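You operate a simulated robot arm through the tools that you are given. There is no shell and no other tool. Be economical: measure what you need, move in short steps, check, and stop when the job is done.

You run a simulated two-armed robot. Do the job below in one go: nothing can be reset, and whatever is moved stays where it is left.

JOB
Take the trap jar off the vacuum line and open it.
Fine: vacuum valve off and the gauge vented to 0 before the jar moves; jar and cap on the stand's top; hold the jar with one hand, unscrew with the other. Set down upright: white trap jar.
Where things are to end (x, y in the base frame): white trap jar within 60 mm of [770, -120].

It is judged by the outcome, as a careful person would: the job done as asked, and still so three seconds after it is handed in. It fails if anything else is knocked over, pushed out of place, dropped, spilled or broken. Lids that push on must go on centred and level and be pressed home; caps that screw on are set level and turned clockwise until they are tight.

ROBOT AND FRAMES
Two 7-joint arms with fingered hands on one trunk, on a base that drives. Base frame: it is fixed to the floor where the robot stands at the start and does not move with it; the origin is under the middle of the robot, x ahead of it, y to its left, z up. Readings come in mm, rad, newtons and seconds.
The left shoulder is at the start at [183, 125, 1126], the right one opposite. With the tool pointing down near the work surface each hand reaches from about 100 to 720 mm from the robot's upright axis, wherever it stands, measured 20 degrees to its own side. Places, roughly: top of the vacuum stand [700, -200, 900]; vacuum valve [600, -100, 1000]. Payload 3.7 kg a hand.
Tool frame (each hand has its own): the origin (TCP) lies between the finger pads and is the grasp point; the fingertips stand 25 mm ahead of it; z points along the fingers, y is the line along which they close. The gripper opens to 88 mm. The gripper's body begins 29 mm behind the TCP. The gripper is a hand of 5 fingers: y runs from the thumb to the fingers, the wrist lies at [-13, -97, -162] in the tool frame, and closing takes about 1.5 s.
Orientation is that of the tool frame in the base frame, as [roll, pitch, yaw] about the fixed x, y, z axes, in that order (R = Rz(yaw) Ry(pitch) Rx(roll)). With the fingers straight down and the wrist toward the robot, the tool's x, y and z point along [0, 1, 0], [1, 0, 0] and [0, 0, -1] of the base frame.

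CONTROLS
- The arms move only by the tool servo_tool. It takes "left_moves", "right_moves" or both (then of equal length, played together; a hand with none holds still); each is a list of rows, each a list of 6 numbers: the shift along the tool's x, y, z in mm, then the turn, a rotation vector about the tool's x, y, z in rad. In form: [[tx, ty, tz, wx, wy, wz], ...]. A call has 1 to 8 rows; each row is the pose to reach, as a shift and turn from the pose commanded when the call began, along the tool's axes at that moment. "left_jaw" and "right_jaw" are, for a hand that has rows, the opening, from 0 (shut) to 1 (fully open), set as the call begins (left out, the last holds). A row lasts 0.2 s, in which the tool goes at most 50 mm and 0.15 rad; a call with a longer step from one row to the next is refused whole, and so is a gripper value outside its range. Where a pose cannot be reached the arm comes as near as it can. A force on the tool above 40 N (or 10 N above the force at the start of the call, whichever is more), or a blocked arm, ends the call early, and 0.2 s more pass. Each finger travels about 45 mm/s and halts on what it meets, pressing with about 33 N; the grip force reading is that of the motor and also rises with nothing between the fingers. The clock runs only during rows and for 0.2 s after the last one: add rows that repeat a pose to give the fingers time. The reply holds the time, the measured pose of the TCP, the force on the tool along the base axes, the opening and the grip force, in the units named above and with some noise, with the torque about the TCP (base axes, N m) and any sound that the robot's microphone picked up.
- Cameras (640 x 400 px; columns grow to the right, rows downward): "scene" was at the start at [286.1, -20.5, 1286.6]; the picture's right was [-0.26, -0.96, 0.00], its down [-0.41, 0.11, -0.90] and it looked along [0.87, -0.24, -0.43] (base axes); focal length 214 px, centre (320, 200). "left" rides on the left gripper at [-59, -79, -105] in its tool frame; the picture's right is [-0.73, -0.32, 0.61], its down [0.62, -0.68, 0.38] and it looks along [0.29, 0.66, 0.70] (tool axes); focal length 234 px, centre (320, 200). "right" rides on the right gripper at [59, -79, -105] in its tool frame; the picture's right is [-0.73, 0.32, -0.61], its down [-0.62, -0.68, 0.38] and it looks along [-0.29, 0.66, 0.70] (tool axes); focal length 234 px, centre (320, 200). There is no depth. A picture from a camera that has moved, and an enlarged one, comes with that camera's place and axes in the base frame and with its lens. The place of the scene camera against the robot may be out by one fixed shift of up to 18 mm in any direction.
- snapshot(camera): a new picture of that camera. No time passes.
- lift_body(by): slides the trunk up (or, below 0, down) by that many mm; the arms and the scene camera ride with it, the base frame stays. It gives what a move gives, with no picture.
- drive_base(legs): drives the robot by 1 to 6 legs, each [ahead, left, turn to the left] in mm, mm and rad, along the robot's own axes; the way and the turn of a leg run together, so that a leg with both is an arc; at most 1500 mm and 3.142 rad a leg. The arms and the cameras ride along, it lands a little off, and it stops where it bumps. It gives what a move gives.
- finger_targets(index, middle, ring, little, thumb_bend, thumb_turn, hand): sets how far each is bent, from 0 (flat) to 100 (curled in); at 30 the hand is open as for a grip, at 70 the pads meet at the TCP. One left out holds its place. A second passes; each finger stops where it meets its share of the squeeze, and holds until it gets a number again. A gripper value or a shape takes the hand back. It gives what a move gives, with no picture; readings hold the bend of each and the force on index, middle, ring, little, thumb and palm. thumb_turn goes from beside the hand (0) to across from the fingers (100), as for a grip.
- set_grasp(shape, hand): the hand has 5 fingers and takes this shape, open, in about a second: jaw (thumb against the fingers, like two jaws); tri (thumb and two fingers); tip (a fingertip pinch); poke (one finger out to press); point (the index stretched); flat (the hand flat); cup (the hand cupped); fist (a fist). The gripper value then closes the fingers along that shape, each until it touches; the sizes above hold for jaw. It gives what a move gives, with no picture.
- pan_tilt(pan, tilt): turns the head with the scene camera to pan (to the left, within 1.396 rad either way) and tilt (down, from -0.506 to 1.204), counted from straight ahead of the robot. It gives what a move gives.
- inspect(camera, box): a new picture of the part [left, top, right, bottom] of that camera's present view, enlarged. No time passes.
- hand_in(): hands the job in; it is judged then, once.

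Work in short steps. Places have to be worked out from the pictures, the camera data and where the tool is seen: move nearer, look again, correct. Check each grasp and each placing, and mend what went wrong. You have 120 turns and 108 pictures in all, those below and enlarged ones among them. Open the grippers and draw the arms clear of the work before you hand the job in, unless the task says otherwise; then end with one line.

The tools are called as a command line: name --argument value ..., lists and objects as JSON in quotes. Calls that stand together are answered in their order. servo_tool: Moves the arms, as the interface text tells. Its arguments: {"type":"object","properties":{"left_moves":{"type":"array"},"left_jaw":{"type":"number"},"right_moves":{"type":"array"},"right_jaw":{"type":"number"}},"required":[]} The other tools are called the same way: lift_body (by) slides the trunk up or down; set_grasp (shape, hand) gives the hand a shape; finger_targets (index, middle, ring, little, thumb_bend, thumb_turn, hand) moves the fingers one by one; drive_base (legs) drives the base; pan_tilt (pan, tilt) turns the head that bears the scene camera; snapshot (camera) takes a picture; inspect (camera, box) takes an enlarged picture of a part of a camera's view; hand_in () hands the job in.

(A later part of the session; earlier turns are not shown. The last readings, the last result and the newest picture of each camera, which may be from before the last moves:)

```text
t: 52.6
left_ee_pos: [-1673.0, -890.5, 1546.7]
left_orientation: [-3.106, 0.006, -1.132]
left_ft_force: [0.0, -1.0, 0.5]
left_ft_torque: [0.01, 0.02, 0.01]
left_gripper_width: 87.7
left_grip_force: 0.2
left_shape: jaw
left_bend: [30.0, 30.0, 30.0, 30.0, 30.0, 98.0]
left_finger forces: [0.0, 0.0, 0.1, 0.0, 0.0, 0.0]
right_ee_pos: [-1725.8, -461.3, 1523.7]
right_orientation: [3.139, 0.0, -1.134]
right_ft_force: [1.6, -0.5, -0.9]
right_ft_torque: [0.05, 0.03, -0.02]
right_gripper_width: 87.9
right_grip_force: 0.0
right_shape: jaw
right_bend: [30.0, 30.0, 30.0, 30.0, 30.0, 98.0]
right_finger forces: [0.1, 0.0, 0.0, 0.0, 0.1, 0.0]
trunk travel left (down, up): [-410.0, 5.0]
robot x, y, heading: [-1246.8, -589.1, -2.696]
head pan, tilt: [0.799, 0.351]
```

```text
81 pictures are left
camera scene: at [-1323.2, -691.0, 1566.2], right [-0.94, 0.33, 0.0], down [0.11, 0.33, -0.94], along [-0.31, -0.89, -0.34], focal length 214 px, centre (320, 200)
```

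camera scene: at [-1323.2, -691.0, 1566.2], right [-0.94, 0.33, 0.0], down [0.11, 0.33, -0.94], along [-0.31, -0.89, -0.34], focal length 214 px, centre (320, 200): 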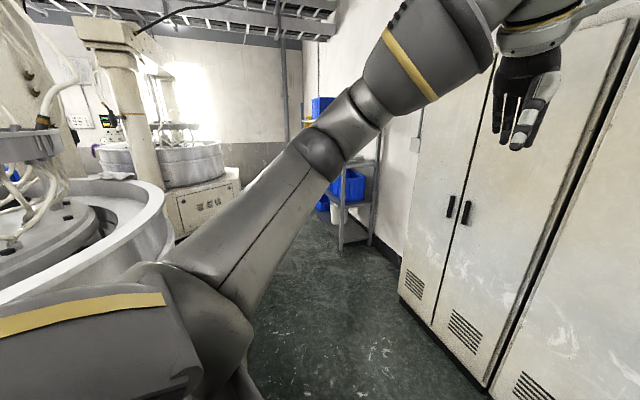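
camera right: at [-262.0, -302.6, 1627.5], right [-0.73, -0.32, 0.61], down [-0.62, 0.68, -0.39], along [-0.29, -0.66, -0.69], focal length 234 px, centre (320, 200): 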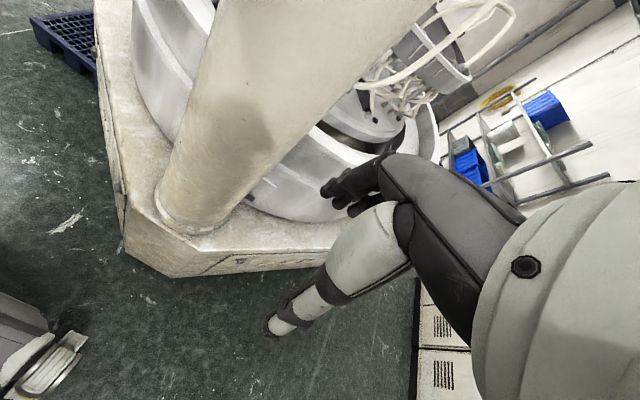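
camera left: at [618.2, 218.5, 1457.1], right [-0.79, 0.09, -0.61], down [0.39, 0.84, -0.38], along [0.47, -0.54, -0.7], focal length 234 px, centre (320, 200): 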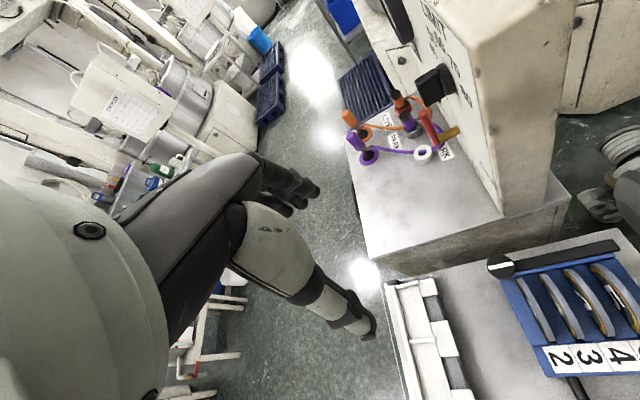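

There is a wide corridor toward −y, and the next machine is only at y≈−4100. I drive on around the near machine's corner.

drive_base --legs '[[0, 0, 0.49], [1010, 0, 0], [0, 0, 0.64], [900, 0, 0]]'

pan_tilt --pan 0.7 --tilt 0.4

snapshot --camera "scene"

```text
t: 65.4
left_ee_pos: [-1795.6, -2829.1, 1546.6]
left_orientation: [-3.113, 0.0, -0.028]
left_ft_force: [1.0, 0.2, 0.6]
left_ft_torque: [0.0, 0.04, 0.01]
left_gripper_width: 88.0
left_grip_force: 0.0
left_shape: jaw
left_bend: [30.0, 30.0, 30.0, 30.0, 30.0, 98.0]
left_finger forces: [0.0, 0.0, 0.0, 0.1, 0.1, 0.1]
right_ee_pos: [-2204.5, -2687.7, 1521.8]
right_orientation: [3.137, 0.001, -0.022]
right_ft_force: [-0.5, -0.4, 0.1]
right_ft_torque: [-0.02, 0.01, -0.02]
right_gripper_width: 87.6
right_grip_force: 0.1
right_shape: jaw
right_bend: [30.0, 30.0, 30.0, 30.0, 30.0, 98.0]
right_finger forces: [0.1, 0.1, 0.1, 0.0, 0.0, 0.1]
trunk travel left (down, up): [-410.0, 5.0]
robot x, y, heading: [-1876.9, -2311.8, -1.596]
head pan, tilt: [0.799, 0.351]
```

```text
t: 66.1
left_ee_pos: [-1795.5, -2828.3, 1545.8]
left_orientation: [-3.112, 0.0, -0.027]
left_ft_force: [0.0, -1.1, -0.4]
left_ft_torque: [0.01, 0.02, 0.01]
left_gripper_width: 87.9
left_grip_force: 0.0
left_shape: jaw
left_bend: [30.0, 30.0, 30.0, 30.0, 30.0, 98.0]
left_finger forces: [0.0, 0.0, 0.0, 0.1, 0.0, 0.0]
right_ee_pos: [-2205.0, -2686.6, 1521.6]
right_orientation: [3.137, 0.001, -0.024]
right_ft_force: [-0.8, 0.5, 0.4]
right_ft_torque: [-0.02, 0.04, 0.01]
right_gripper_width: 87.6
right_grip_force: 0.2
right_shape: jaw
right_bend: [30.0, 30.0, 30.0, 30.0, 30.0, 98.0]
right_finger forces: [0.1, 0.0, 0.0, 0.0, 0.1, 0.0]
trunk travel left (down, up): [-410.0, 5.0]
robot x, y, heading: [-1875.5, -2310.5, -1.594]
head pan, tilt: [0.7, 0.4]
```

```text
80 pictures are left
camera scene: at [-1826.6, -2424.1, 1561.8], right [-0.78, -0.63, 0.0], down [-0.24, 0.3, -0.92], along [0.58, -0.72, -0.39], focal length 214 px, centre (320, 200)
```

scene: 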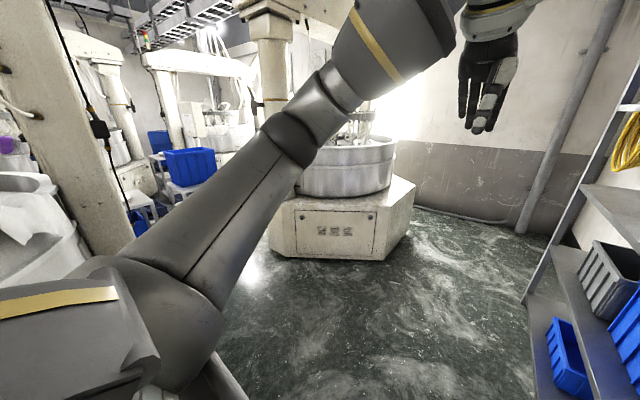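

Floor is open ahead; the second machine starts at y≈−3700. I turn left toward +x to look at the passage between the two machines.

drive_base --legs '[[0, 0, 0.9], [500, 0, 0], [0, 0, 0.5]]'

pan_tilt --pan 0.1 --tilt 0.4

snapshot --camera "scene"

```text
t: 72.8
left_ee_pos: [-960.6, -2644.7, 1545.8]
left_orientation: [-3.112, 0.001, 1.379]
left_ft_force: [-0.2, -0.1, -1.0]
left_ft_torque: [0.0, -0.01, -0.03]
left_gripper_width: 88.1
left_grip_force: 0.1
left_shape: jaw
left_bend: [30.0, 30.0, 30.0, 30.0, 30.0, 98.0]
left_finger forces: [0.0, 0.0, 0.0, 0.1, 0.1, 0.1]
right_ee_pos: [-1165.5, -3025.0, 1523.2]
right_orientation: [3.138, 0.001, 1.384]
right_ft_force: [0.1, -0.4, 0.0]
right_ft_torque: [0.03, -0.01, 0.03]
right_gripper_width: 87.8
right_grip_force: 0.1
right_shape: jaw
right_bend: [30.0, 30.0, 30.0, 30.0, 30.0, 98.0]
right_finger forces: [0.0, 0.0, 0.0, 0.0, 0.0, 0.1]
trunk travel left (down, up): [-410.0, 5.0]
robot x, y, heading: [-1484.0, -2637.9, -0.192]
head pan, tilt: [0.7, 0.4]
```

```text
t: 73.8
left_ee_pos: [-958.8, -2645.2, 1546.0]
left_orientation: [-3.113, 0.0, 1.38]
left_ft_force: [0.1, 0.7, 1.2]
left_ft_torque: [0.03, 0.02, -0.03]
left_gripper_width: 87.8
left_grip_force: 0.0
left_shape: jaw
left_bend: [30.0, 30.0, 30.0, 30.0, 30.0, 98.0]
left_finger forces: [0.1, 0.0, 0.0, 0.1, 0.1, 0.0]
right_ee_pos: [-1165.0, -3024.0, 1523.3]
right_orientation: [3.137, -0.002, 1.384]
right_ft_force: [-0.5, 0.4, -0.2]
right_ft_torque: [0.01, 0.02, -0.03]
right_gripper_width: 87.8
right_grip_force: 0.1
right_shape: jaw
right_bend: [30.0, 30.0, 30.0, 30.0, 30.0, 98.0]
right_finger forces: [0.1, 0.1, 0.1, 0.0, 0.1, 0.0]
trunk travel left (down, up): [-410.0, 5.0]
robot x, y, heading: [-1480.3, -2640.1, -0.186]
head pan, tilt: [0.099, 0.4]
```

```text
79 pictures are left
camera scene: at [-1355.6, -2651.0, 1561.8], right [-0.09, -1.0, 0.0], down [-0.39, 0.03, -0.92], along [0.92, -0.08, -0.39], focal length 214 px, centre (320, 200)
```

scene: 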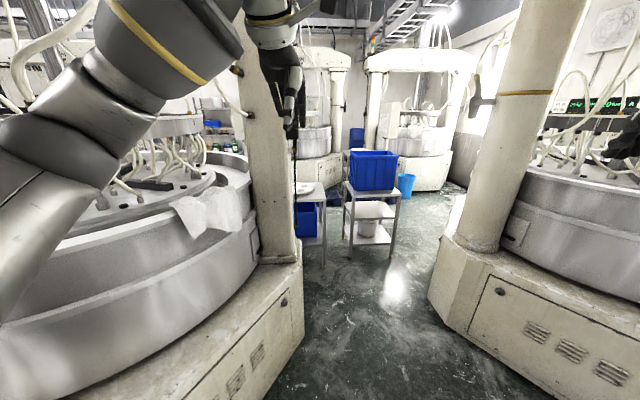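

The gap between machines is ~1100 mm (centre y≈−3170 at x≈−200). Beyond are small tables with bins. I drive into the gap and look again.

drive_base --legs '[[0, 0, -0.25], [950, 0, 0], [0, 0, 0.43], [250, 0, 0]]'

pan_tilt --pan 0.15 --tilt 0.5

snapshot --camera "scene"

```text
t: 82.3
left_ee_pos: [138.3, -2967.2, 1547.1]
left_orientation: [-3.112, 0.0, 1.548]
left_ft_force: [0.0, 0.0, 0.8]
left_ft_torque: [-0.01, 0.0, -0.01]
left_gripper_width: 88.0
left_grip_force: 0.0
left_shape: jaw
left_bend: [30.0, 30.0, 30.0, 30.0, 30.0, 98.0]
left_finger forces: [0.0, 0.0, 0.1, 0.0, 0.0, 0.1]
right_ee_pos: [0.1, -3376.4, 1523.2]
right_orientation: [3.138, 0.0, 1.552]
right_ft_force: [-0.2, -0.1, 0.4]
right_ft_torque: [0.03, -0.01, -0.02]
right_gripper_width: 87.9
right_grip_force: 0.1
right_shape: jaw
right_bend: [30.0, 30.0, 30.0, 30.0, 30.0, 98.0]
right_finger forces: [0.0, 0.0, 0.1, 0.0, 0.0, 0.0]
trunk travel left (down, up): [-410.0, 5.0]
robot x, y, heading: [-376.1, -3048.9, -0.018]
head pan, tilt: [0.099, 0.4]
```

```text
t: 83.0
left_ee_pos: [138.6, -2967.1, 1546.2]
left_orientation: [-3.111, -0.001, 1.55]
left_ft_force: [-0.1, -0.1, 0.1]
left_ft_torque: [0.0, 0.01, -0.01]
left_gripper_width: 88.1
left_grip_force: 0.1
left_shape: jaw
left_bend: [30.0, 30.0, 30.0, 30.0, 30.0, 98.0]
left_finger forces: [0.0, 0.0, 0.0, 0.1, 0.1, 0.0]
right_ee_pos: [0.2, -3376.7, 1521.5]
right_orientation: [3.138, -0.001, 1.554]
right_ft_force: [0.2, 0.8, -0.3]
right_ft_torque: [0.01, -0.02, 0.0]
right_gripper_width: 87.9
right_grip_force: 0.1
right_shape: jaw
right_bend: [30.0, 30.0, 30.0, 30.0, 30.0, 98.0]
right_finger forces: [0.0, 0.0, 0.1, 0.0, 0.1, 0.1]
trunk travel left (down, up): [-410.0, 5.0]
robot x, y, heading: [-374.2, -3049.9, -0.022]
head pan, tilt: [0.15, 0.499]
```

```text
78 pictures are left
camera scene: at [-251.7, -3033.7, 1552.6], right [0.13, -0.99, 0.0], down [-0.47, -0.06, -0.88], along [0.87, 0.12, -0.48], focal length 214 px, centre (320, 200)
```

scene: 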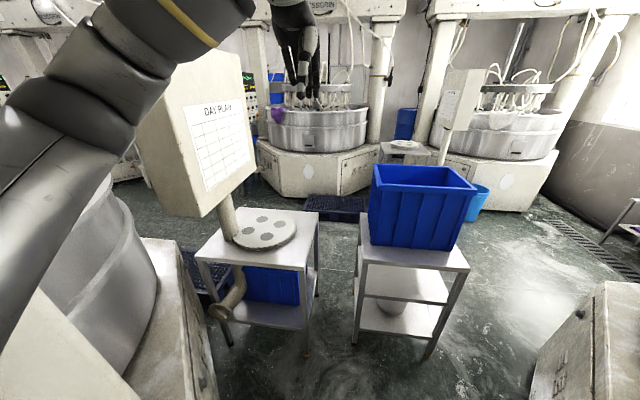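

To judge the passage right of the blue-bin stool I zoom into that part of the view.

inspect --camera "scene" --box '[400, 220, 640, 400]'

snapshot --camera "right"

snapshot --camera "left"

```text
2.22 times, centred on (520, 310) of scene
camera zoom: at [-251.7, -3033.7, 1552.6], right [0.13, -0.99, 0.0], down [-0.47, -0.06, -0.88], along [0.87, 0.12, -0.48], focal length 477 px, centre (-124, -44)
```

zoom: 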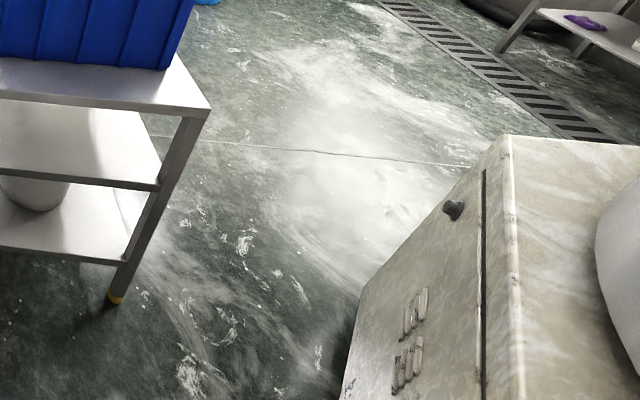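

```text
76 pictures are left
camera right: at [-78.6, -3316.6, 1627.5], right [0.31, -0.73, 0.61], down [-0.69, -0.61, -0.39], along [0.65, -0.3, -0.69], focal length 234 px, centre (320, 200)
```

right: 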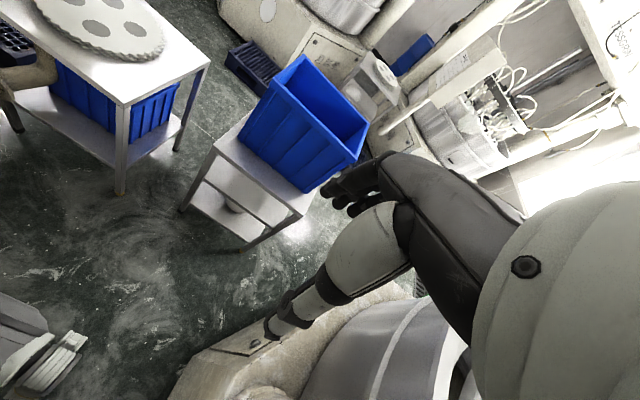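

```text
75 pictures are left
camera left: at [61.4, -3024.1, 1654.0], right [-0.36, -0.72, -0.6], down [-0.68, 0.64, -0.36], along [0.64, 0.27, -0.72], focal length 234 px, centre (320, 200)
```

left: 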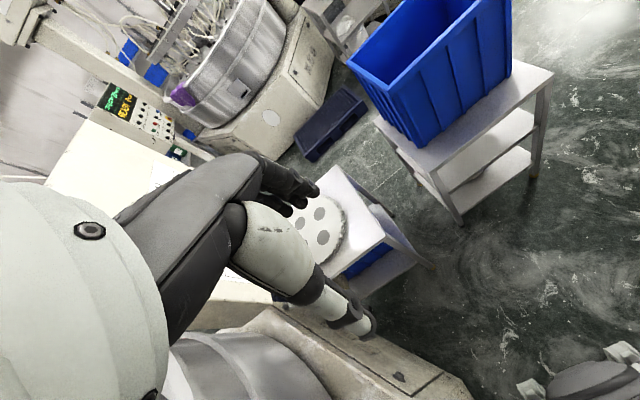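

Stool-to-machine gap here is ~475 mm against a ~462 mm base, which is too risky. I'll check the other way round, around the left machine: back out and drive north along x≈−1850, stopping to look.

drive_base --legs '[[-735, 335, 0], [-735, 335, 0], [0, 0, 1.59], [1500, 0, 0], [500, 0, 0]]'

pan_tilt --pan 0.0 --tilt 0.35

snapshot --camera "scene"

```text
t: 84.9
left_ee_pos: [-62.4, -2894.5, 1548.3]
left_orientation: [-3.113, -0.01, 1.534]
left_ft_force: [0.1, -0.5, 0.3]
left_ft_torque: [0.01, -0.01, 0.0]
left_gripper_width: 87.9
left_grip_force: 0.0
left_shape: jaw
left_bend: [30.0, 30.0, 30.0, 30.0, 30.0, 98.0]
left_finger forces: [0.1, 0.1, 0.0, 0.0, 0.0, 0.0]
right_ee_pos: [-201.3, -3295.7, 1520.5]
right_orientation: [3.137, -0.007, 1.549]
right_ft_force: [0.5, 0.1, -0.1]
right_ft_torque: [-0.04, -0.04, -0.02]
right_gripper_width: 88.0
right_grip_force: 0.0
right_shape: jaw
right_bend: [30.0, 30.0, 30.0, 30.0, 30.0, 98.0]
right_finger forces: [0.1, 0.0, 0.0, 0.1, 0.0, 0.0]
trunk travel left (down, up): [-410.0, 5.0]
robot x, y, heading: [-572.2, -2955.5, -0.022]
head pan, tilt: [0.15, 0.499]
stopped in leg 1: the robot was blocked; the commanded pose is now the measured one
```

```text
t: 85.6
left_ee_pos: [-62.3, -2892.4, 1548.1]
left_orientation: [-3.114, -0.013, 1.537]
left_ft_force: [-0.7, -0.5, -0.4]
left_ft_torque: [-0.03, -0.01, -0.03]
left_gripper_width: 88.2
left_grip_force: 0.0
left_shape: jaw
left_bend: [30.0, 30.0, 30.0, 30.0, 30.0, 98.0]
left_finger forces: [0.0, 0.0, 0.0, 0.0, 0.0, 0.0]
right_ee_pos: [-200.9, -3296.2, 1521.3]
right_orientation: [3.137, -0.009, 1.552]
right_ft_force: [0.1, 0.0, 0.5]
right_ft_torque: [-0.03, 0.01, 0.02]
right_gripper_width: 87.5
right_grip_force: 0.0
right_shape: jaw
right_bend: [30.0, 30.0, 30.0, 30.0, 30.0, 98.0]
right_finger forces: [0.1, 0.0, 0.1, 0.0, 0.1, 0.0]
trunk travel left (down, up): [-410.0, 5.0]
robot x, y, heading: [-577.5, -2958.3, -0.014]
head pan, tilt: [0.0, 0.351]
```

```text
74 pictures are left
camera scene: at [-449.4, -2967.5, 1566.5], right [-0.02, -1.0, -0.01], down [-0.34, 0.01, -0.94], along [0.94, -0.01, -0.34], focal length 214 px, centre (320, 200)
```

scene: 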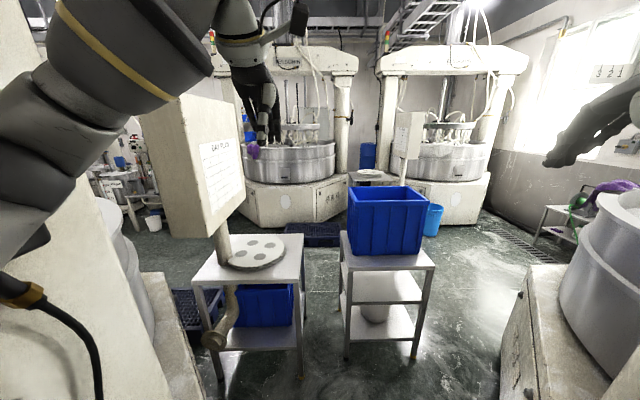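

I was blocked — my left elbow touched the machine's column, so the machines are solid. I sidestep right, then back out straight before turning north.

drive_base --legs '[[0, -110, 0], [-900, 0, 0], [-350, 250, 0]]'

```text
t: 93.3
left_ee_pos: [-1275.1, -2715.3, 1546.4]
left_orientation: [-3.112, -0.003, 1.541]
left_ft_force: [0.0, -0.5, -0.4]
left_ft_torque: [-0.02, 0.02, -0.02]
left_gripper_width: 87.8
left_grip_force: 0.1
left_shape: jaw
left_bend: [30.0, 30.0, 30.0, 30.0, 30.0, 98.0]
left_finger forces: [0.0, 0.0, 0.0, 0.0, 0.1, 0.0]
right_ee_pos: [-1412.9, -3118.8, 1523.2]
right_orientation: [3.14, -0.001, 1.554]
right_ft_force: [0.6, -1.0, 0.1]
right_ft_torque: [-0.02, -0.01, -0.01]
right_gripper_width: 87.9
right_grip_force: 0.2
right_shape: jaw
right_bend: [30.0, 30.0, 30.0, 30.0, 30.0, 98.0]
right_finger forces: [0.0, 0.0, 0.1, 0.1, 0.0, 0.1]
trunk travel left (down, up): [-410.0, 5.0]
robot x, y, heading: [-1789.1, -2797.3, -0.015]
head pan, tilt: [0.0, 0.351]
```

Clear now. I turn north and drive to about y≈−300, then look ahead.

drive_base --legs '[[0, 0, 1.585], [1300, 80, 0], [1200, 0, 0]]'

pan_tilt --pan -0.2 --tilt 0.35

snapshot --camera "scene"

```text
t: 109.2
left_ee_pos: [-1912.1, 184.0, 1545.8]
left_orientation: [-3.113, -0.002, 3.105]
left_ft_force: [0.4, -0.6, -1.0]
left_ft_torque: [0.0, 0.04, -0.01]
left_gripper_width: 88.1
left_grip_force: 0.1
left_shape: jaw
left_bend: [30.0, 30.0, 30.0, 30.0, 30.0, 98.0]
left_finger forces: [0.0, 0.0, 0.1, 0.0, 0.0, 0.1]
right_ee_pos: [-1507.7, 45.1, 1522.2]
right_orientation: [3.14, 0.0, 3.118]
right_ft_force: [1.1, -0.2, -0.5]
right_ft_torque: [0.01, -0.01, -0.02]
right_gripper_width: 88.0
right_grip_force: 0.1
right_shape: jaw
right_bend: [30.0, 30.0, 30.0, 30.0, 30.0, 98.0]
right_finger forces: [0.1, 0.1, 0.1, 0.0, 0.0, 0.1]
trunk travel left (down, up): [-410.0, 5.0]
robot x, y, heading: [-1838.0, -331.6, 1.546]
head pan, tilt: [0.0, 0.351]
```

```text
t: 109.9
left_ee_pos: [-1912.8, 185.5, 1546.3]
left_orientation: [-3.111, -0.005, 3.104]
left_ft_force: [-1.6, -0.5, -0.4]
left_ft_torque: [-0.02, -0.02, 0.01]
left_gripper_width: 88.0
left_grip_force: 0.0
left_shape: jaw
left_bend: [30.0, 30.0, 30.0, 30.0, 30.0, 98.0]
left_finger forces: [0.0, 0.1, 0.0, 0.1, 0.0, 0.0]
right_ee_pos: [-1508.8, 43.5, 1521.4]
right_orientation: [3.14, 0.0, 3.116]
right_ft_force: [-0.6, 0.3, 0.1]
right_ft_torque: [0.01, -0.02, 0.0]
right_gripper_width: 87.7
right_grip_force: 0.0
right_shape: jaw
right_bend: [30.0, 30.0, 30.0, 30.0, 30.0, 98.0]
right_finger forces: [0.1, 0.1, 0.1, 0.1, 0.0, 0.0]
trunk travel left (down, up): [-410.0, 5.0]
robot x, y, heading: [-1837.5, -327.4, 1.547]
head pan, tilt: [-0.201, 0.351]
```

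```text
73 pictures are left
camera scene: at [-1825.5, -192.5, 1566.3], right [0.97, -0.22, 0.0], down [-0.08, -0.34, -0.94], along [0.21, 0.92, -0.34], focal length 214 px, centre (320, 200)
```

scene: 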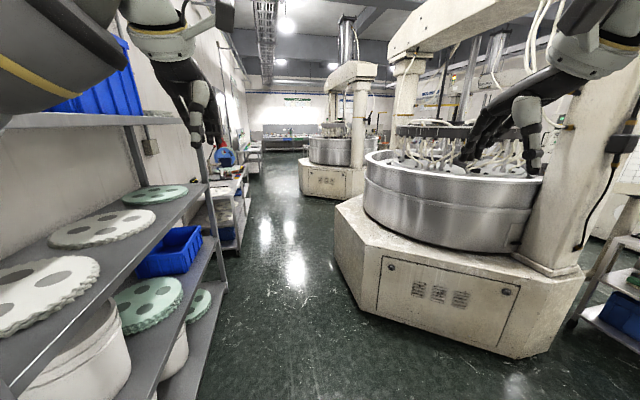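

The aisle north is about 1.2 m wide. I continue along it to past the left machine.

drive_base --legs '[[1500, -20, 0.02], [1250, 0, 0], [0, 0, -0.9]]'

pan_tilt --pan -0.1 --tilt 0.4

snapshot --camera "scene"

```text
refused: leg 1 is longer than a leg can be; nothing moved
```

```text
t: 110.6
left_ee_pos: [-1911.8, 185.1, 1546.2]
left_orientation: [-3.113, -0.005, 3.103]
left_ft_force: [0.0, 0.2, -0.8]
left_ft_torque: [-0.01, 0.0, 0.0]
left_gripper_width: 88.2
left_grip_force: 0.1
left_shape: jaw
left_bend: [30.0, 30.0, 30.0, 30.0, 30.0, 98.0]
left_finger forces: [0.0, 0.1, 0.1, 0.0, 0.1, 0.0]
right_ee_pos: [-1508.6, 44.8, 1522.1]
right_orientation: [3.14, -0.001, 3.116]
right_ft_force: [-0.3, 0.3, -0.6]
right_ft_torque: [0.0, 0.03, -0.01]
right_gripper_width: 87.9
right_grip_force: 0.2
right_shape: jaw
right_bend: [30.0, 30.0, 30.0, 30.0, 30.0, 98.0]
right_finger forces: [0.1, 0.1, 0.0, 0.1, 0.0, 0.0]
trunk travel left (down, up): [-410.0, 5.0]
robot x, y, heading: [-1838.4, -329.5, 1.544]
head pan, tilt: [-0.099, 0.4]
```

```text
72 pictures are left
camera scene: at [-1834.7, -191.5, 1561.8], right [0.99, -0.12, 0.0], down [-0.05, -0.39, -0.92], along [0.11, 0.91, -0.39], focal length 214 px, centre (320, 200)
```

scene: 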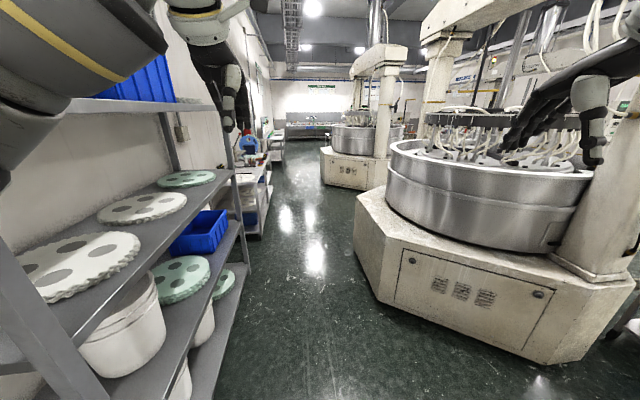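

Leg too long by a hair. Repeat with shorter legs, keeping mid-aisle.

drive_base --legs '[[1350, -70, 0.03], [1350, 0, 0], [0, 0, -0.9]]'

pan_tilt --pan -0.2 --tilt 0.4

snapshot --camera "scene"

```text
t: 125.8
left_ee_pos: [-1368.7, 2720.4, 1546.6]
left_orientation: [-3.112, -0.002, 2.225]
left_ft_force: [-0.2, -0.6, -0.6]
left_ft_torque: [-0.01, 0.01, 0.01]
left_gripper_width: 87.7
left_grip_force: 0.0
left_shape: jaw
left_bend: [30.0, 30.0, 30.0, 30.0, 30.0, 98.0]
left_finger forces: [0.0, 0.1, 0.0, 0.0, 0.0, 0.0]
right_ee_pos: [-1217.7, 2317.5, 1521.4]
right_orientation: [-3.14, -0.001, 2.236]
right_ft_force: [0.4, 0.6, 0.2]
right_ft_torque: [-0.03, 0.0, -0.01]
right_gripper_width: 87.9
right_grip_force: 0.0
right_shape: jaw
right_bend: [30.0, 30.0, 30.0, 30.0, 30.0, 98.0]
right_finger forces: [0.1, 0.1, 0.1, 0.1, 0.0, 0.0]
trunk travel left (down, up): [-410.0, 5.0]
robot x, y, heading: [-1717.9, 2336.3, 0.669]
head pan, tilt: [-0.099, 0.4]
```

```text
t: 126.5
left_ee_pos: [-1366.7, 2718.4, 1545.2]
left_orientation: [-3.111, -0.002, 2.224]
left_ft_force: [0.3, 1.0, 0.2]
left_ft_torque: [-0.01, 0.01, -0.03]
left_gripper_width: 88.1
left_grip_force: 0.1
left_shape: jaw
left_bend: [30.0, 30.0, 30.0, 30.0, 30.0, 98.0]
left_finger forces: [0.1, 0.0, 0.1, 0.0, 0.0, 0.0]
right_ee_pos: [-1218.5, 2317.6, 1521.6]
right_orientation: [3.141, 0.0, 2.237]
right_ft_force: [0.0, -0.4, -0.5]
right_ft_torque: [-0.02, 0.0, -0.01]
right_gripper_width: 87.8
right_grip_force: 0.1
right_shape: jaw
right_bend: [30.0, 30.0, 30.0, 30.0, 30.0, 98.0]
right_finger forces: [0.0, 0.0, 0.1, 0.0, 0.2, 0.0]
trunk travel left (down, up): [-410.0, 5.0]
robot x, y, heading: [-1709.7, 2333.2, 0.666]
head pan, tilt: [-0.201, 0.4]
```

```text
71 pictures are left
camera scene: at [-1609.2, 2405.2, 1561.8], right [0.45, -0.89, 0.0], down [-0.35, -0.18, -0.92], along [0.82, 0.42, -0.39], focal length 214 px, centre (320, 200)
```

scene: 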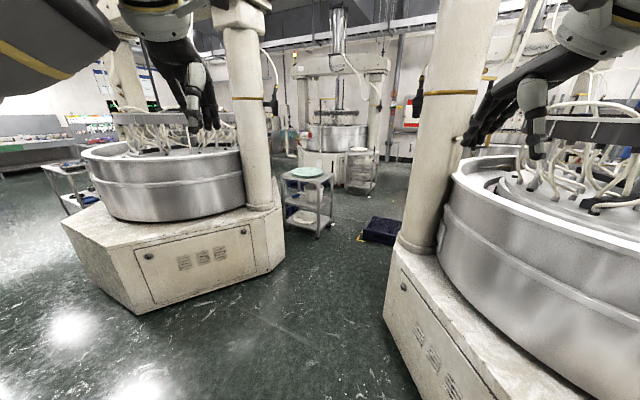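

This passage has a stool and a pallet but looks more open. I drive into the gap centre (≈[−300, 3000]) and look again.

drive_base --legs '[[0, 0, -0.24], [780, 0, 0], [770, 0, 0], [0, 0, -0.42]]'

pan_tilt --pan -0.1 --tilt 0.55

snapshot --camera "scene"

```text
t: 133.9
left_ee_pos: [-145.1, 3143.4, 1545.0]
left_orientation: [-3.109, -0.005, 1.977]
left_ft_force: [-1.0, -0.5, -0.6]
left_ft_torque: [-0.01, 0.02, 0.01]
left_gripper_width: 87.8
left_grip_force: 0.0
left_shape: jaw
left_bend: [30.0, 30.0, 30.0, 30.0, 30.0, 98.0]
left_finger forces: [0.1, 0.0, 0.1, 0.0, 0.0, 0.0]
right_ee_pos: [-100.3, 2717.1, 1528.4]
right_orientation: [3.127, 0.005, 1.986]
right_ft_force: [-0.5, 0.5, 0.5]
right_ft_torque: [0.01, -0.01, -0.01]
right_gripper_width: 87.5
right_grip_force: 0.1
right_shape: jaw
right_bend: [30.0, 30.0, 30.0, 30.0, 30.0, 98.0]
right_finger forces: [0.0, 0.0, 0.0, 0.1, 0.0, 0.1]
trunk travel left (down, up): [-410.0, 5.0]
robot x, y, heading: [-573.3, 2854.5, 0.417]
head pan, tilt: [-0.201, 0.4]
stopped in leg 3: the robot was blocked; the commanded pose is now the measured one
```

```text
t: 134.6
left_ee_pos: [-145.9, 3143.9, 1545.8]
left_orientation: [-3.111, -0.002, 1.979]
left_ft_force: [0.1, 0.1, -0.3]
left_ft_torque: [0.0, 0.0, -0.02]
left_gripper_width: 88.1
left_grip_force: 0.1
left_shape: jaw
left_bend: [30.0, 30.0, 30.0, 30.0, 30.0, 98.0]
left_finger forces: [0.0, 0.0, 0.0, 0.0, 0.0, 0.0]
right_ee_pos: [-101.9, 2717.6, 1528.0]
right_orientation: [3.128, 0.001, 1.986]
right_ft_force: [0.2, -0.6, -0.6]
right_ft_torque: [0.01, -0.01, -0.02]
right_gripper_width: 87.8
right_grip_force: 0.1
right_shape: jaw
right_bend: [30.0, 30.0, 30.0, 30.0, 30.0, 98.0]
right_finger forces: [0.1, 0.1, 0.1, 0.0, 0.0, 0.0]
trunk travel left (down, up): [-410.0, 5.0]
robot x, y, heading: [-574.6, 2854.7, 0.42]
head pan, tilt: [-0.099, 0.55]
```

```text
70 pictures are left
camera scene: at [-464.5, 2905.5, 1548.7], right [0.31, -0.95, 0.0], down [-0.49, -0.16, -0.85], along [0.81, 0.27, -0.52], focal length 214 px, centre (320, 200)
```

scene: 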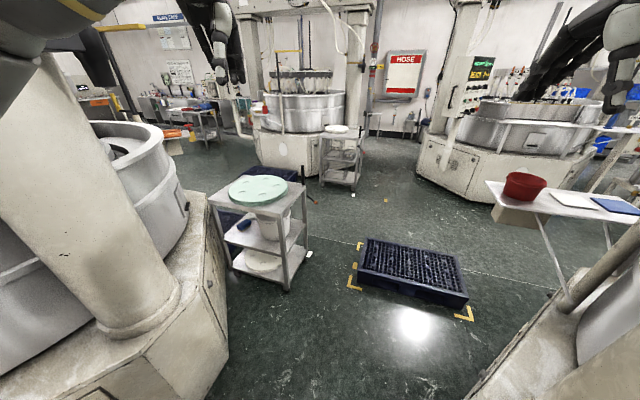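

I was blocked again, probably by an elbow against a column or bracket. I check both hand cameras before moving on.

snapshot --camera "right"

pan_tilt --pan -1.0 --tilt 0.3

snapshot --camera "scene"

```text
69 pictures are left
camera right: at [-198.9, 2738.7, 1631.5], right [0.58, -0.54, 0.61], down [-0.37, -0.84, -0.39], along [0.73, 0.0, -0.69], focal length 234 px, centre (320, 200)
```

right: 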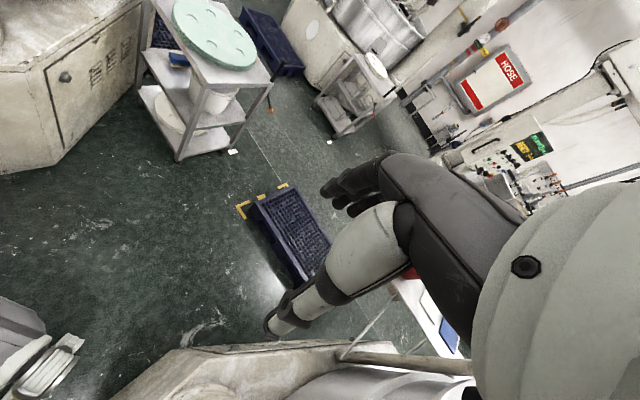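

```text
t: 135.8
left_ee_pos: [-146.3, 3144.5, 1545.9]
left_orientation: [-3.112, -0.002, 1.98]
left_ft_force: [0.5, 0.7, -0.2]
left_ft_torque: [0.0, 0.01, -0.02]
left_gripper_width: 88.1
left_grip_force: 0.0
left_shape: jaw
left_bend: [30.0, 30.0, 30.0, 30.0, 30.0, 98.0]
left_finger forces: [0.0, 0.0, 0.0, 0.0, 0.1, 0.0]
right_ee_pos: [-101.2, 2718.3, 1528.7]
right_orientation: [3.13, 0.003, 1.987]
right_ft_force: [0.4, 0.3, 0.6]
right_ft_torque: [-0.01, 0.03, 0.01]
right_gripper_width: 88.0
right_grip_force: 0.1
right_shape: jaw
right_bend: [30.0, 30.0, 30.0, 30.0, 30.0, 98.0]
right_finger forces: [0.0, 0.1, 0.0, 0.1, 0.1, 0.0]
trunk travel left (down, up): [-410.0, 5.0]
robot x, y, heading: [-572.2, 2856.4, 0.421]
head pan, tilt: [-1.0, 0.3]
```

```text
68 pictures are left
camera scene: at [-471.9, 2826.2, 1571.6], right [-0.55, -0.84, 0.0], down [-0.24, 0.16, -0.96], along [0.8, -0.52, -0.29], focal length 214 px, centre (320, 200)
```

scene: 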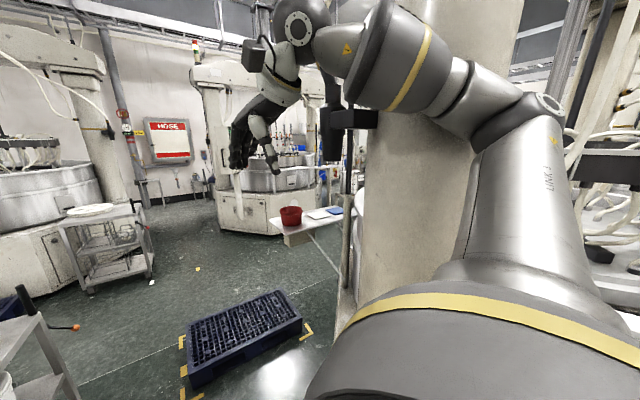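

The right forearm brushed the column's bracket; contact with the fixed machines only stops me. I sidestep left, square up to heading 0, and aim for the gap between stool (y≈3495) and pallet (y≈3000).

drive_base --legs '[[-60, 30, 0], [191, 300, 0], [0, 0, -0.42]]'

pan_tilt --pan 0.0 --tilt 0.8

snapshot --camera "scene"

```text
t: 139.9
left_ee_pos: [-76.8, 3298.7, 1542.9]
left_orientation: [-3.107, -0.005, 1.56]
left_ft_force: [-0.2, 0.3, 0.7]
left_ft_torque: [-0.06, -0.03, 0.02]
left_gripper_width: 87.9
left_grip_force: 0.0
left_shape: jaw
left_bend: [30.0, 30.0, 30.0, 30.0, 30.0, 98.0]
left_finger forces: [0.0, 0.0, 0.0, 0.0, 0.1, 0.1]
right_ee_pos: [-207.8, 2889.8, 1525.1]
right_orientation: [3.13, -0.001, 1.567]
right_ft_force: [-0.1, 0.3, 0.5]
right_ft_torque: [-0.02, 0.0, 0.01]
right_gripper_width: 87.8
right_grip_force: 0.1
right_shape: jaw
right_bend: [30.0, 30.0, 30.0, 30.0, 30.0, 98.0]
right_finger forces: [0.0, 0.0, 0.0, 0.0, 0.0, 0.0]
trunk travel left (down, up): [-410.0, 5.0]
robot x, y, heading: [-588.8, 3211.1, 0.004]
head pan, tilt: [-1.0, 0.3]
```

```text
t: 141.2
left_ee_pos: [-74.9, 3298.3, 1543.7]
left_orientation: [-3.106, -0.005, 1.56]
left_ft_force: [0.0, -0.7, 0.4]
left_ft_torque: [0.0, 0.04, -0.04]
left_gripper_width: 88.2
left_grip_force: 0.1
left_shape: jaw
left_bend: [30.0, 30.0, 30.0, 30.0, 30.0, 98.0]
left_finger forces: [0.1, 0.1, 0.1, 0.0, 0.0, 0.0]
right_ee_pos: [-208.5, 2889.4, 1525.8]
right_orientation: [3.131, 0.0, 1.568]
right_ft_force: [-0.1, 0.4, 0.2]
right_ft_torque: [-0.02, 0.02, 0.02]
right_gripper_width: 87.8
right_grip_force: 0.2
right_shape: jaw
right_bend: [30.0, 30.0, 30.0, 30.0, 30.0, 98.0]
right_finger forces: [0.0, 0.0, 0.1, 0.0, 0.0, 0.1]
trunk travel left (down, up): [-410.0, 5.0]
robot x, y, heading: [-588.4, 3209.8, 0.002]
head pan, tilt: [0.0, 0.799]
```

```text
67 pictures are left
camera scene: at [-475.0, 3214.4, 1526.7], right [0.0, -1.0, 0.0], down [-0.72, 0.0, -0.7], along [0.7, 0.0, -0.72], focal length 214 px, centre (320, 200)
```

scene: 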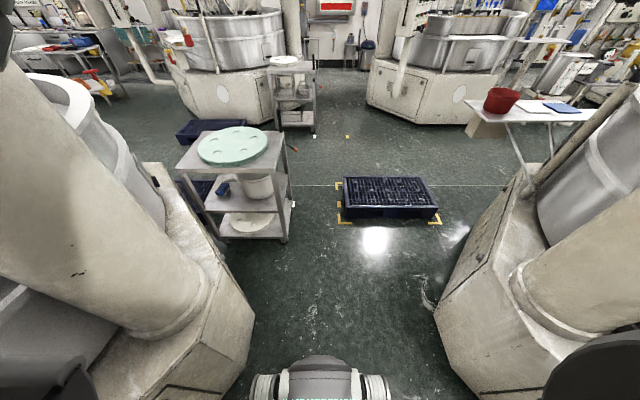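

The ribbed parts triangulate to z≈485, so my body is wider than thought (~±255 mm there). I look straight down to measure the floor base as well.

pan_tilt --pan 0.0 --tilt 1.2

snapshot --camera "scene"

inspect --camera "right" --box '[0, 250, 240, 400]'

```text
t: 142.1
left_ee_pos: [-76.0, 3297.6, 1542.3]
left_orientation: [-3.105, -0.004, 1.559]
left_ft_force: [-0.3, 0.2, 0.2]
left_ft_torque: [0.0, 0.03, -0.03]
left_gripper_width: 87.9
left_grip_force: 0.1
left_shape: jaw
left_bend: [30.0, 30.0, 30.0, 30.0, 30.0, 98.0]
left_finger forces: [0.0, 0.1, 0.0, 0.1, 0.1, 0.0]
right_ee_pos: [-207.8, 2889.2, 1525.2]
right_orientation: [3.135, 0.001, 1.569]
right_ft_force: [0.0, 0.5, 1.0]
right_ft_torque: [0.03, -0.02, 0.02]
right_gripper_width: 87.8
right_grip_force: 0.0
right_shape: jaw
right_bend: [30.0, 30.0, 30.0, 30.0, 30.0, 98.0]
right_finger forces: [0.1, 0.1, 0.0, 0.0, 0.0, 0.0]
trunk travel left (down, up): [-410.0, 5.0]
robot x, y, heading: [-588.3, 3211.6, -0.002]
head pan, tilt: [0.0, 1.201]
```

```text
66 pictures are left
camera scene: at [-486.2, 3214.4, 1511.6], right [0.0, -1.0, 0.0], down [-0.84, 0.0, -0.54], along [0.54, 0.0, -0.84], focal length 214 px, centre (320, 200)
```

scene: 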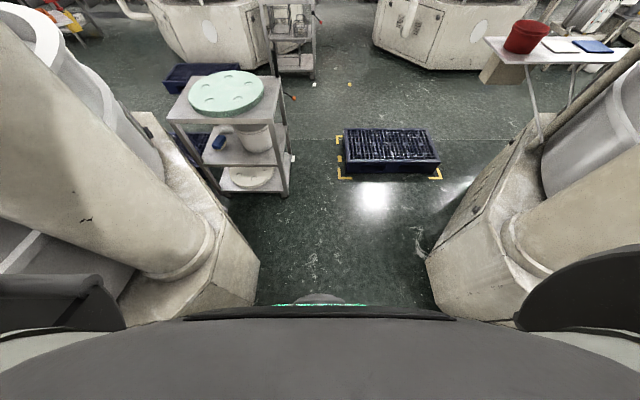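

```text
2.67 times, centred on (120, 325) of right
camera zoom: at [-287.9, 2947.8, 1629.0], right [0.32, -0.73, 0.61], down [-0.68, -0.62, -0.39], along [0.66, -0.29, -0.69], focal length 624 px, centre (853, -133)
```

zoom: 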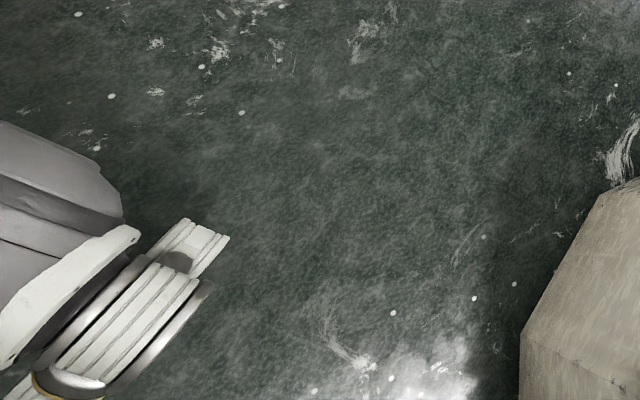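

The pinch at x≈520–1260 wants y≈3232. I line up there, advance to just before it, and check the pose.

drive_base --legs '[[820, 20, 0]]'

pan_tilt --pan 0.0 --tilt 1.0

snapshot --camera "scene"

```text
t: 146.1
left_ee_pos: [714.6, 3318.4, 1529.8]
left_orientation: [-3.078, -0.003, 1.564]
left_ft_force: [0.9, 1.1, 0.9]
left_ft_torque: [0.02, -0.02, -0.02]
left_gripper_width: 87.9
left_grip_force: 0.0
left_shape: jaw
left_bend: [30.0, 30.0, 30.0, 30.0, 30.0, 98.0]
left_finger forces: [0.0, 0.0, 0.0, 0.1, 0.0, 0.0]
right_ee_pos: [580.8, 2909.3, 1523.3]
right_orientation: [3.139, 0.002, 1.571]
right_ft_force: [0.6, 0.2, -0.6]
right_ft_torque: [0.04, 0.03, 0.01]
right_gripper_width: 88.0
right_grip_force: 0.1
right_shape: jaw
right_bend: [30.0, 30.0, 30.0, 30.0, 30.0, 98.0]
right_finger forces: [0.1, 0.1, 0.0, 0.0, 0.0, 0.1]
trunk travel left (down, up): [-410.0, 5.0]
robot x, y, heading: [189.8, 3226.4, 0.005]
head pan, tilt: [0.0, 1.201]
stopped in leg 1: the robot was blocked; the commanded pose is now the measured one
```

```text
t: 146.9
left_ee_pos: [709.1, 3317.3, 1533.8]
left_orientation: [-3.082, -0.004, 1.562]
left_ft_force: [0.9, 0.1, -0.7]
left_ft_torque: [-0.01, -0.02, 0.01]
left_gripper_width: 87.9
left_grip_force: 0.1
left_shape: jaw
left_bend: [30.0, 30.0, 30.0, 30.0, 30.0, 98.0]
left_finger forces: [0.0, 0.0, 0.0, 0.0, 0.1, 0.0]
right_ee_pos: [576.1, 2908.6, 1523.1]
right_orientation: [3.14, 0.001, 1.572]
right_ft_force: [0.1, 0.5, -0.5]
right_ft_torque: [0.01, 0.01, -0.06]
right_gripper_width: 87.7
right_grip_force: 0.0
right_shape: jaw
right_bend: [30.0, 30.0, 30.0, 30.0, 30.0, 98.0]
right_finger forces: [0.0, 0.1, 0.0, 0.1, 0.0, 0.1]
trunk travel left (down, up): [-410.0, 5.0]
robot x, y, heading: [195.7, 3227.7, 0.007]
head pan, tilt: [0.0, 1.0]
```

```text
64 pictures are left
camera scene: at [300.2, 3239.4, 1516.5], right [0.09, -1.0, 0.0], down [-0.8, -0.08, -0.6], along [0.59, 0.06, -0.8], focal length 214 px, centre (320, 200)
```

scene: 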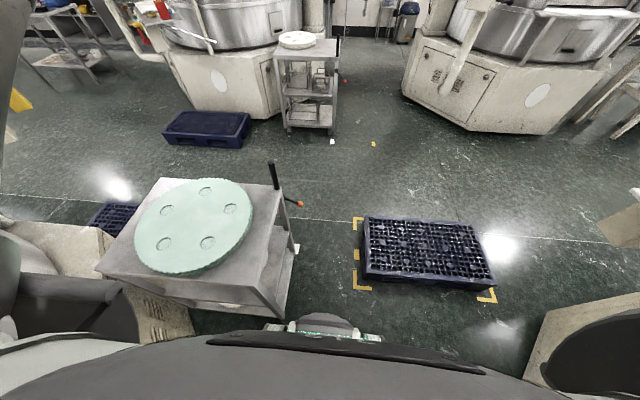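

Blocked again at x≈195, and the left arm's pose shifted, so it touches something. I look left to see what.

pan_tilt --pan 1.0 --tilt 0.5

snapshot --camera "scene"

```text
t: 148.1
left_ee_pos: [710.4, 3318.2, 1533.3]
left_orientation: [-3.082, -0.004, 1.563]
left_ft_force: [0.4, 0.5, -0.5]
left_ft_torque: [0.01, 0.01, -0.02]
left_gripper_width: 88.0
left_grip_force: 0.1
left_shape: jaw
left_bend: [30.0, 30.0, 30.0, 30.0, 30.0, 98.0]
left_finger forces: [0.0, 0.1, 0.0, 0.0, 0.0, 0.1]
right_ee_pos: [577.5, 2908.6, 1523.6]
right_orientation: [3.137, 0.001, 1.572]
right_ft_force: [-0.6, 0.1, -1.0]
right_ft_torque: [0.0, 0.01, -0.02]
right_gripper_width: 87.9
right_grip_force: 0.0
right_shape: jaw
right_bend: [30.0, 30.0, 30.0, 30.0, 30.0, 98.0]
right_finger forces: [0.0, 0.0, 0.0, 0.0, 0.1, 0.0]
trunk travel left (down, up): [-410.0, 5.0]
robot x, y, heading: [194.7, 3234.0, 0.006]
head pan, tilt: [1.0, 0.499]
```

```text
63 pictures are left
camera scene: at [276.7, 3309.2, 1552.6], right [0.84, -0.54, 0.0], down [-0.26, -0.4, -0.88], along [0.47, 0.74, -0.48], focal length 214 px, centre (320, 200)
```

scene: 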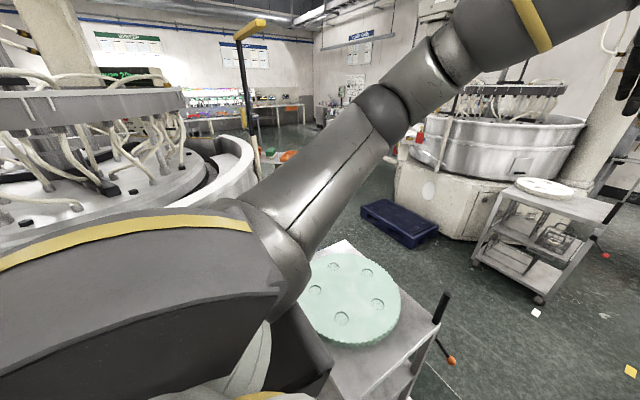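

The stool's top overhangs the gap, so this passage is too narrow too. North of the next machine (L2) the hall looks open, so I back out to the aisle and go further north.

drive_base --legs '[[-800, -15, 0], [-1150, -180, 0], [0, 0, 1.56], [1100, 0, 0]]'

pan_tilt --pan -0.25 --tilt 0.35

snapshot --camera "scene"

```text
t: 166.9
left_ee_pos: [-1828.3, 4652.7, 1532.8]
left_orientation: [-3.084, -0.004, 3.125]
left_ft_force: [-0.2, 0.0, -0.2]
left_ft_torque: [-0.04, -0.03, -0.01]
left_gripper_width: 88.1
left_grip_force: 0.0
left_shape: jaw
left_bend: [30.0, 30.0, 30.0, 30.0, 30.0, 98.0]
left_finger forces: [0.1, 0.0, 0.0, 0.0, 0.1, 0.1]
right_ee_pos: [-1420.3, 4514.6, 1523.1]
right_orientation: [3.137, 0.001, 3.133]
right_ft_force: [0.2, 0.0, -0.1]
right_ft_torque: [0.02, 0.02, -0.02]
right_gripper_width: 87.8
right_grip_force: 0.1
right_shape: jaw
right_bend: [30.0, 30.0, 30.0, 30.0, 30.0, 98.0]
right_finger forces: [0.0, 0.1, 0.1, 0.0, 0.1, 0.1]
trunk travel left (down, up): [-410.0, 5.0]
robot x, y, heading: [-1748.1, 4137.5, 1.564]
head pan, tilt: [1.0, 0.499]
```

```text
t: 168.4
left_ee_pos: [-1827.8, 4652.6, 1531.5]
left_orientation: [-3.085, -0.004, 3.125]
left_ft_force: [0.2, 0.1, -0.2]
left_ft_torque: [-0.03, 0.01, -0.05]
left_gripper_width: 87.8
left_grip_force: 0.1
left_shape: jaw
left_bend: [30.0, 30.0, 30.0, 30.0, 30.0, 98.0]
left_finger forces: [0.1, 0.1, 0.1, 0.1, 0.0, 0.0]
right_ee_pos: [-1421.0, 4514.8, 1522.6]
right_orientation: [3.136, 0.0, 3.133]
right_ft_force: [-0.1, -0.3, 0.0]
right_ft_torque: [-0.01, -0.01, 0.02]
right_gripper_width: 88.0
right_grip_force: 0.1
right_shape: jaw
right_bend: [30.0, 30.0, 30.0, 30.0, 30.0, 98.0]
right_finger forces: [0.1, 0.0, 0.1, 0.0, 0.1, 0.0]
trunk travel left (down, up): [-410.0, 5.0]
robot x, y, heading: [-1743.9, 4137.2, 1.564]
head pan, tilt: [-0.25, 0.351]
```

```text
62 pictures are left
camera scene: at [-1729.2, 4271.6, 1566.3], right [0.97, -0.25, 0.0], down [-0.09, -0.33, -0.94], along [0.24, 0.91, -0.34], focal length 214 px, centre (320, 200)
```

scene: 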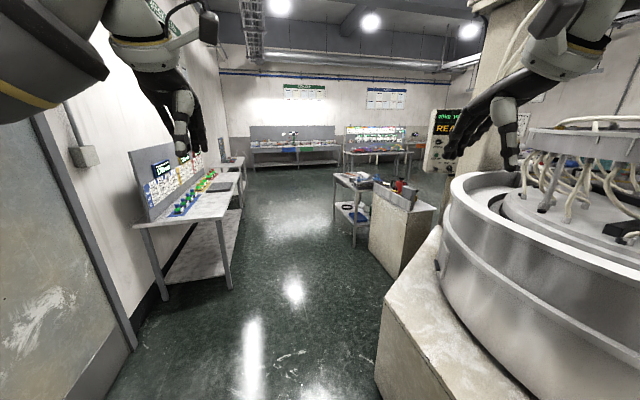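

Open hall to the north with a cabinet and stool at x≈−650, y≈5900–7400. I drive north past them and turn east.

drive_base --legs '[[1450, 0, 0], [1400, 0, 0], [900, -150, 0], [0, 0, -1.2]]'

pan_tilt --pan -0.3 --tilt 0.4

snapshot --camera "scene"

```text
t: 189.5
left_ee_pos: [-1133.0, 8134.9, 1533.5]
left_orientation: [-3.085, -0.002, 1.905]
left_ft_force: [1.3, 0.0, 0.6]
left_ft_torque: [-0.01, 0.01, 0.0]
left_gripper_width: 87.9
left_grip_force: 0.1
left_shape: jaw
left_bend: [30.0, 30.0, 30.0, 30.0, 30.0, 98.0]
left_finger forces: [0.0, 0.1, 0.1, 0.0, 0.0, 0.0]
right_ee_pos: [-1120.2, 7705.7, 1523.2]
right_orientation: [3.138, 0.003, 1.913]
right_ft_force: [0.2, 0.2, 0.2]
right_ft_torque: [0.01, -0.02, 0.0]
right_gripper_width: 87.7
right_grip_force: 0.0
right_shape: jaw
right_bend: [30.0, 30.0, 30.0, 30.0, 30.0, 98.0]
right_finger forces: [0.1, 0.0, 0.0, 0.1, 0.0, 0.0]
trunk travel left (down, up): [-410.0, 5.0]
robot x, y, heading: [-1587.5, 7878.3, 0.346]
head pan, tilt: [-0.25, 0.351]
```

```text
t: 190.1
left_ee_pos: [-1132.7, 8134.7, 1533.2]
left_orientation: [-3.085, -0.004, 1.908]
left_ft_force: [0.2, 0.1, 0.1]
left_ft_torque: [-0.01, 0.04, 0.0]
left_gripper_width: 87.9
left_grip_force: 0.1
left_shape: jaw
left_bend: [30.0, 30.0, 30.0, 30.0, 30.0, 98.0]
left_finger forces: [0.0, 0.1, 0.0, 0.0, 0.0, 0.0]
right_ee_pos: [-1120.2, 7704.6, 1522.9]
right_orientation: [3.138, 0.002, 1.914]
right_ft_force: [0.6, 0.5, -0.2]
right_ft_torque: [-0.01, 0.03, 0.05]
right_gripper_width: 87.6
right_grip_force: 0.1
right_shape: jaw
right_bend: [30.0, 30.0, 30.0, 30.0, 30.0, 98.0]
right_finger forces: [0.0, 0.0, 0.0, 0.0, 0.1, 0.1]
trunk travel left (down, up): [-410.0, 5.0]
robot x, y, heading: [-1583.5, 7878.4, 0.348]
head pan, tilt: [-0.3, 0.4]
```

```text
61 pictures are left
camera scene: at [-1465.8, 7900.0, 1561.8], right [0.05, -1.0, 0.0], down [-0.39, -0.02, -0.92], along [0.92, 0.04, -0.39], focal length 214 px, centre (320, 200)
```

scene: 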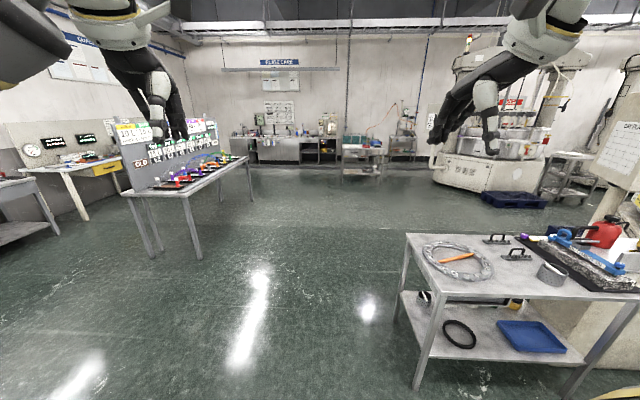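

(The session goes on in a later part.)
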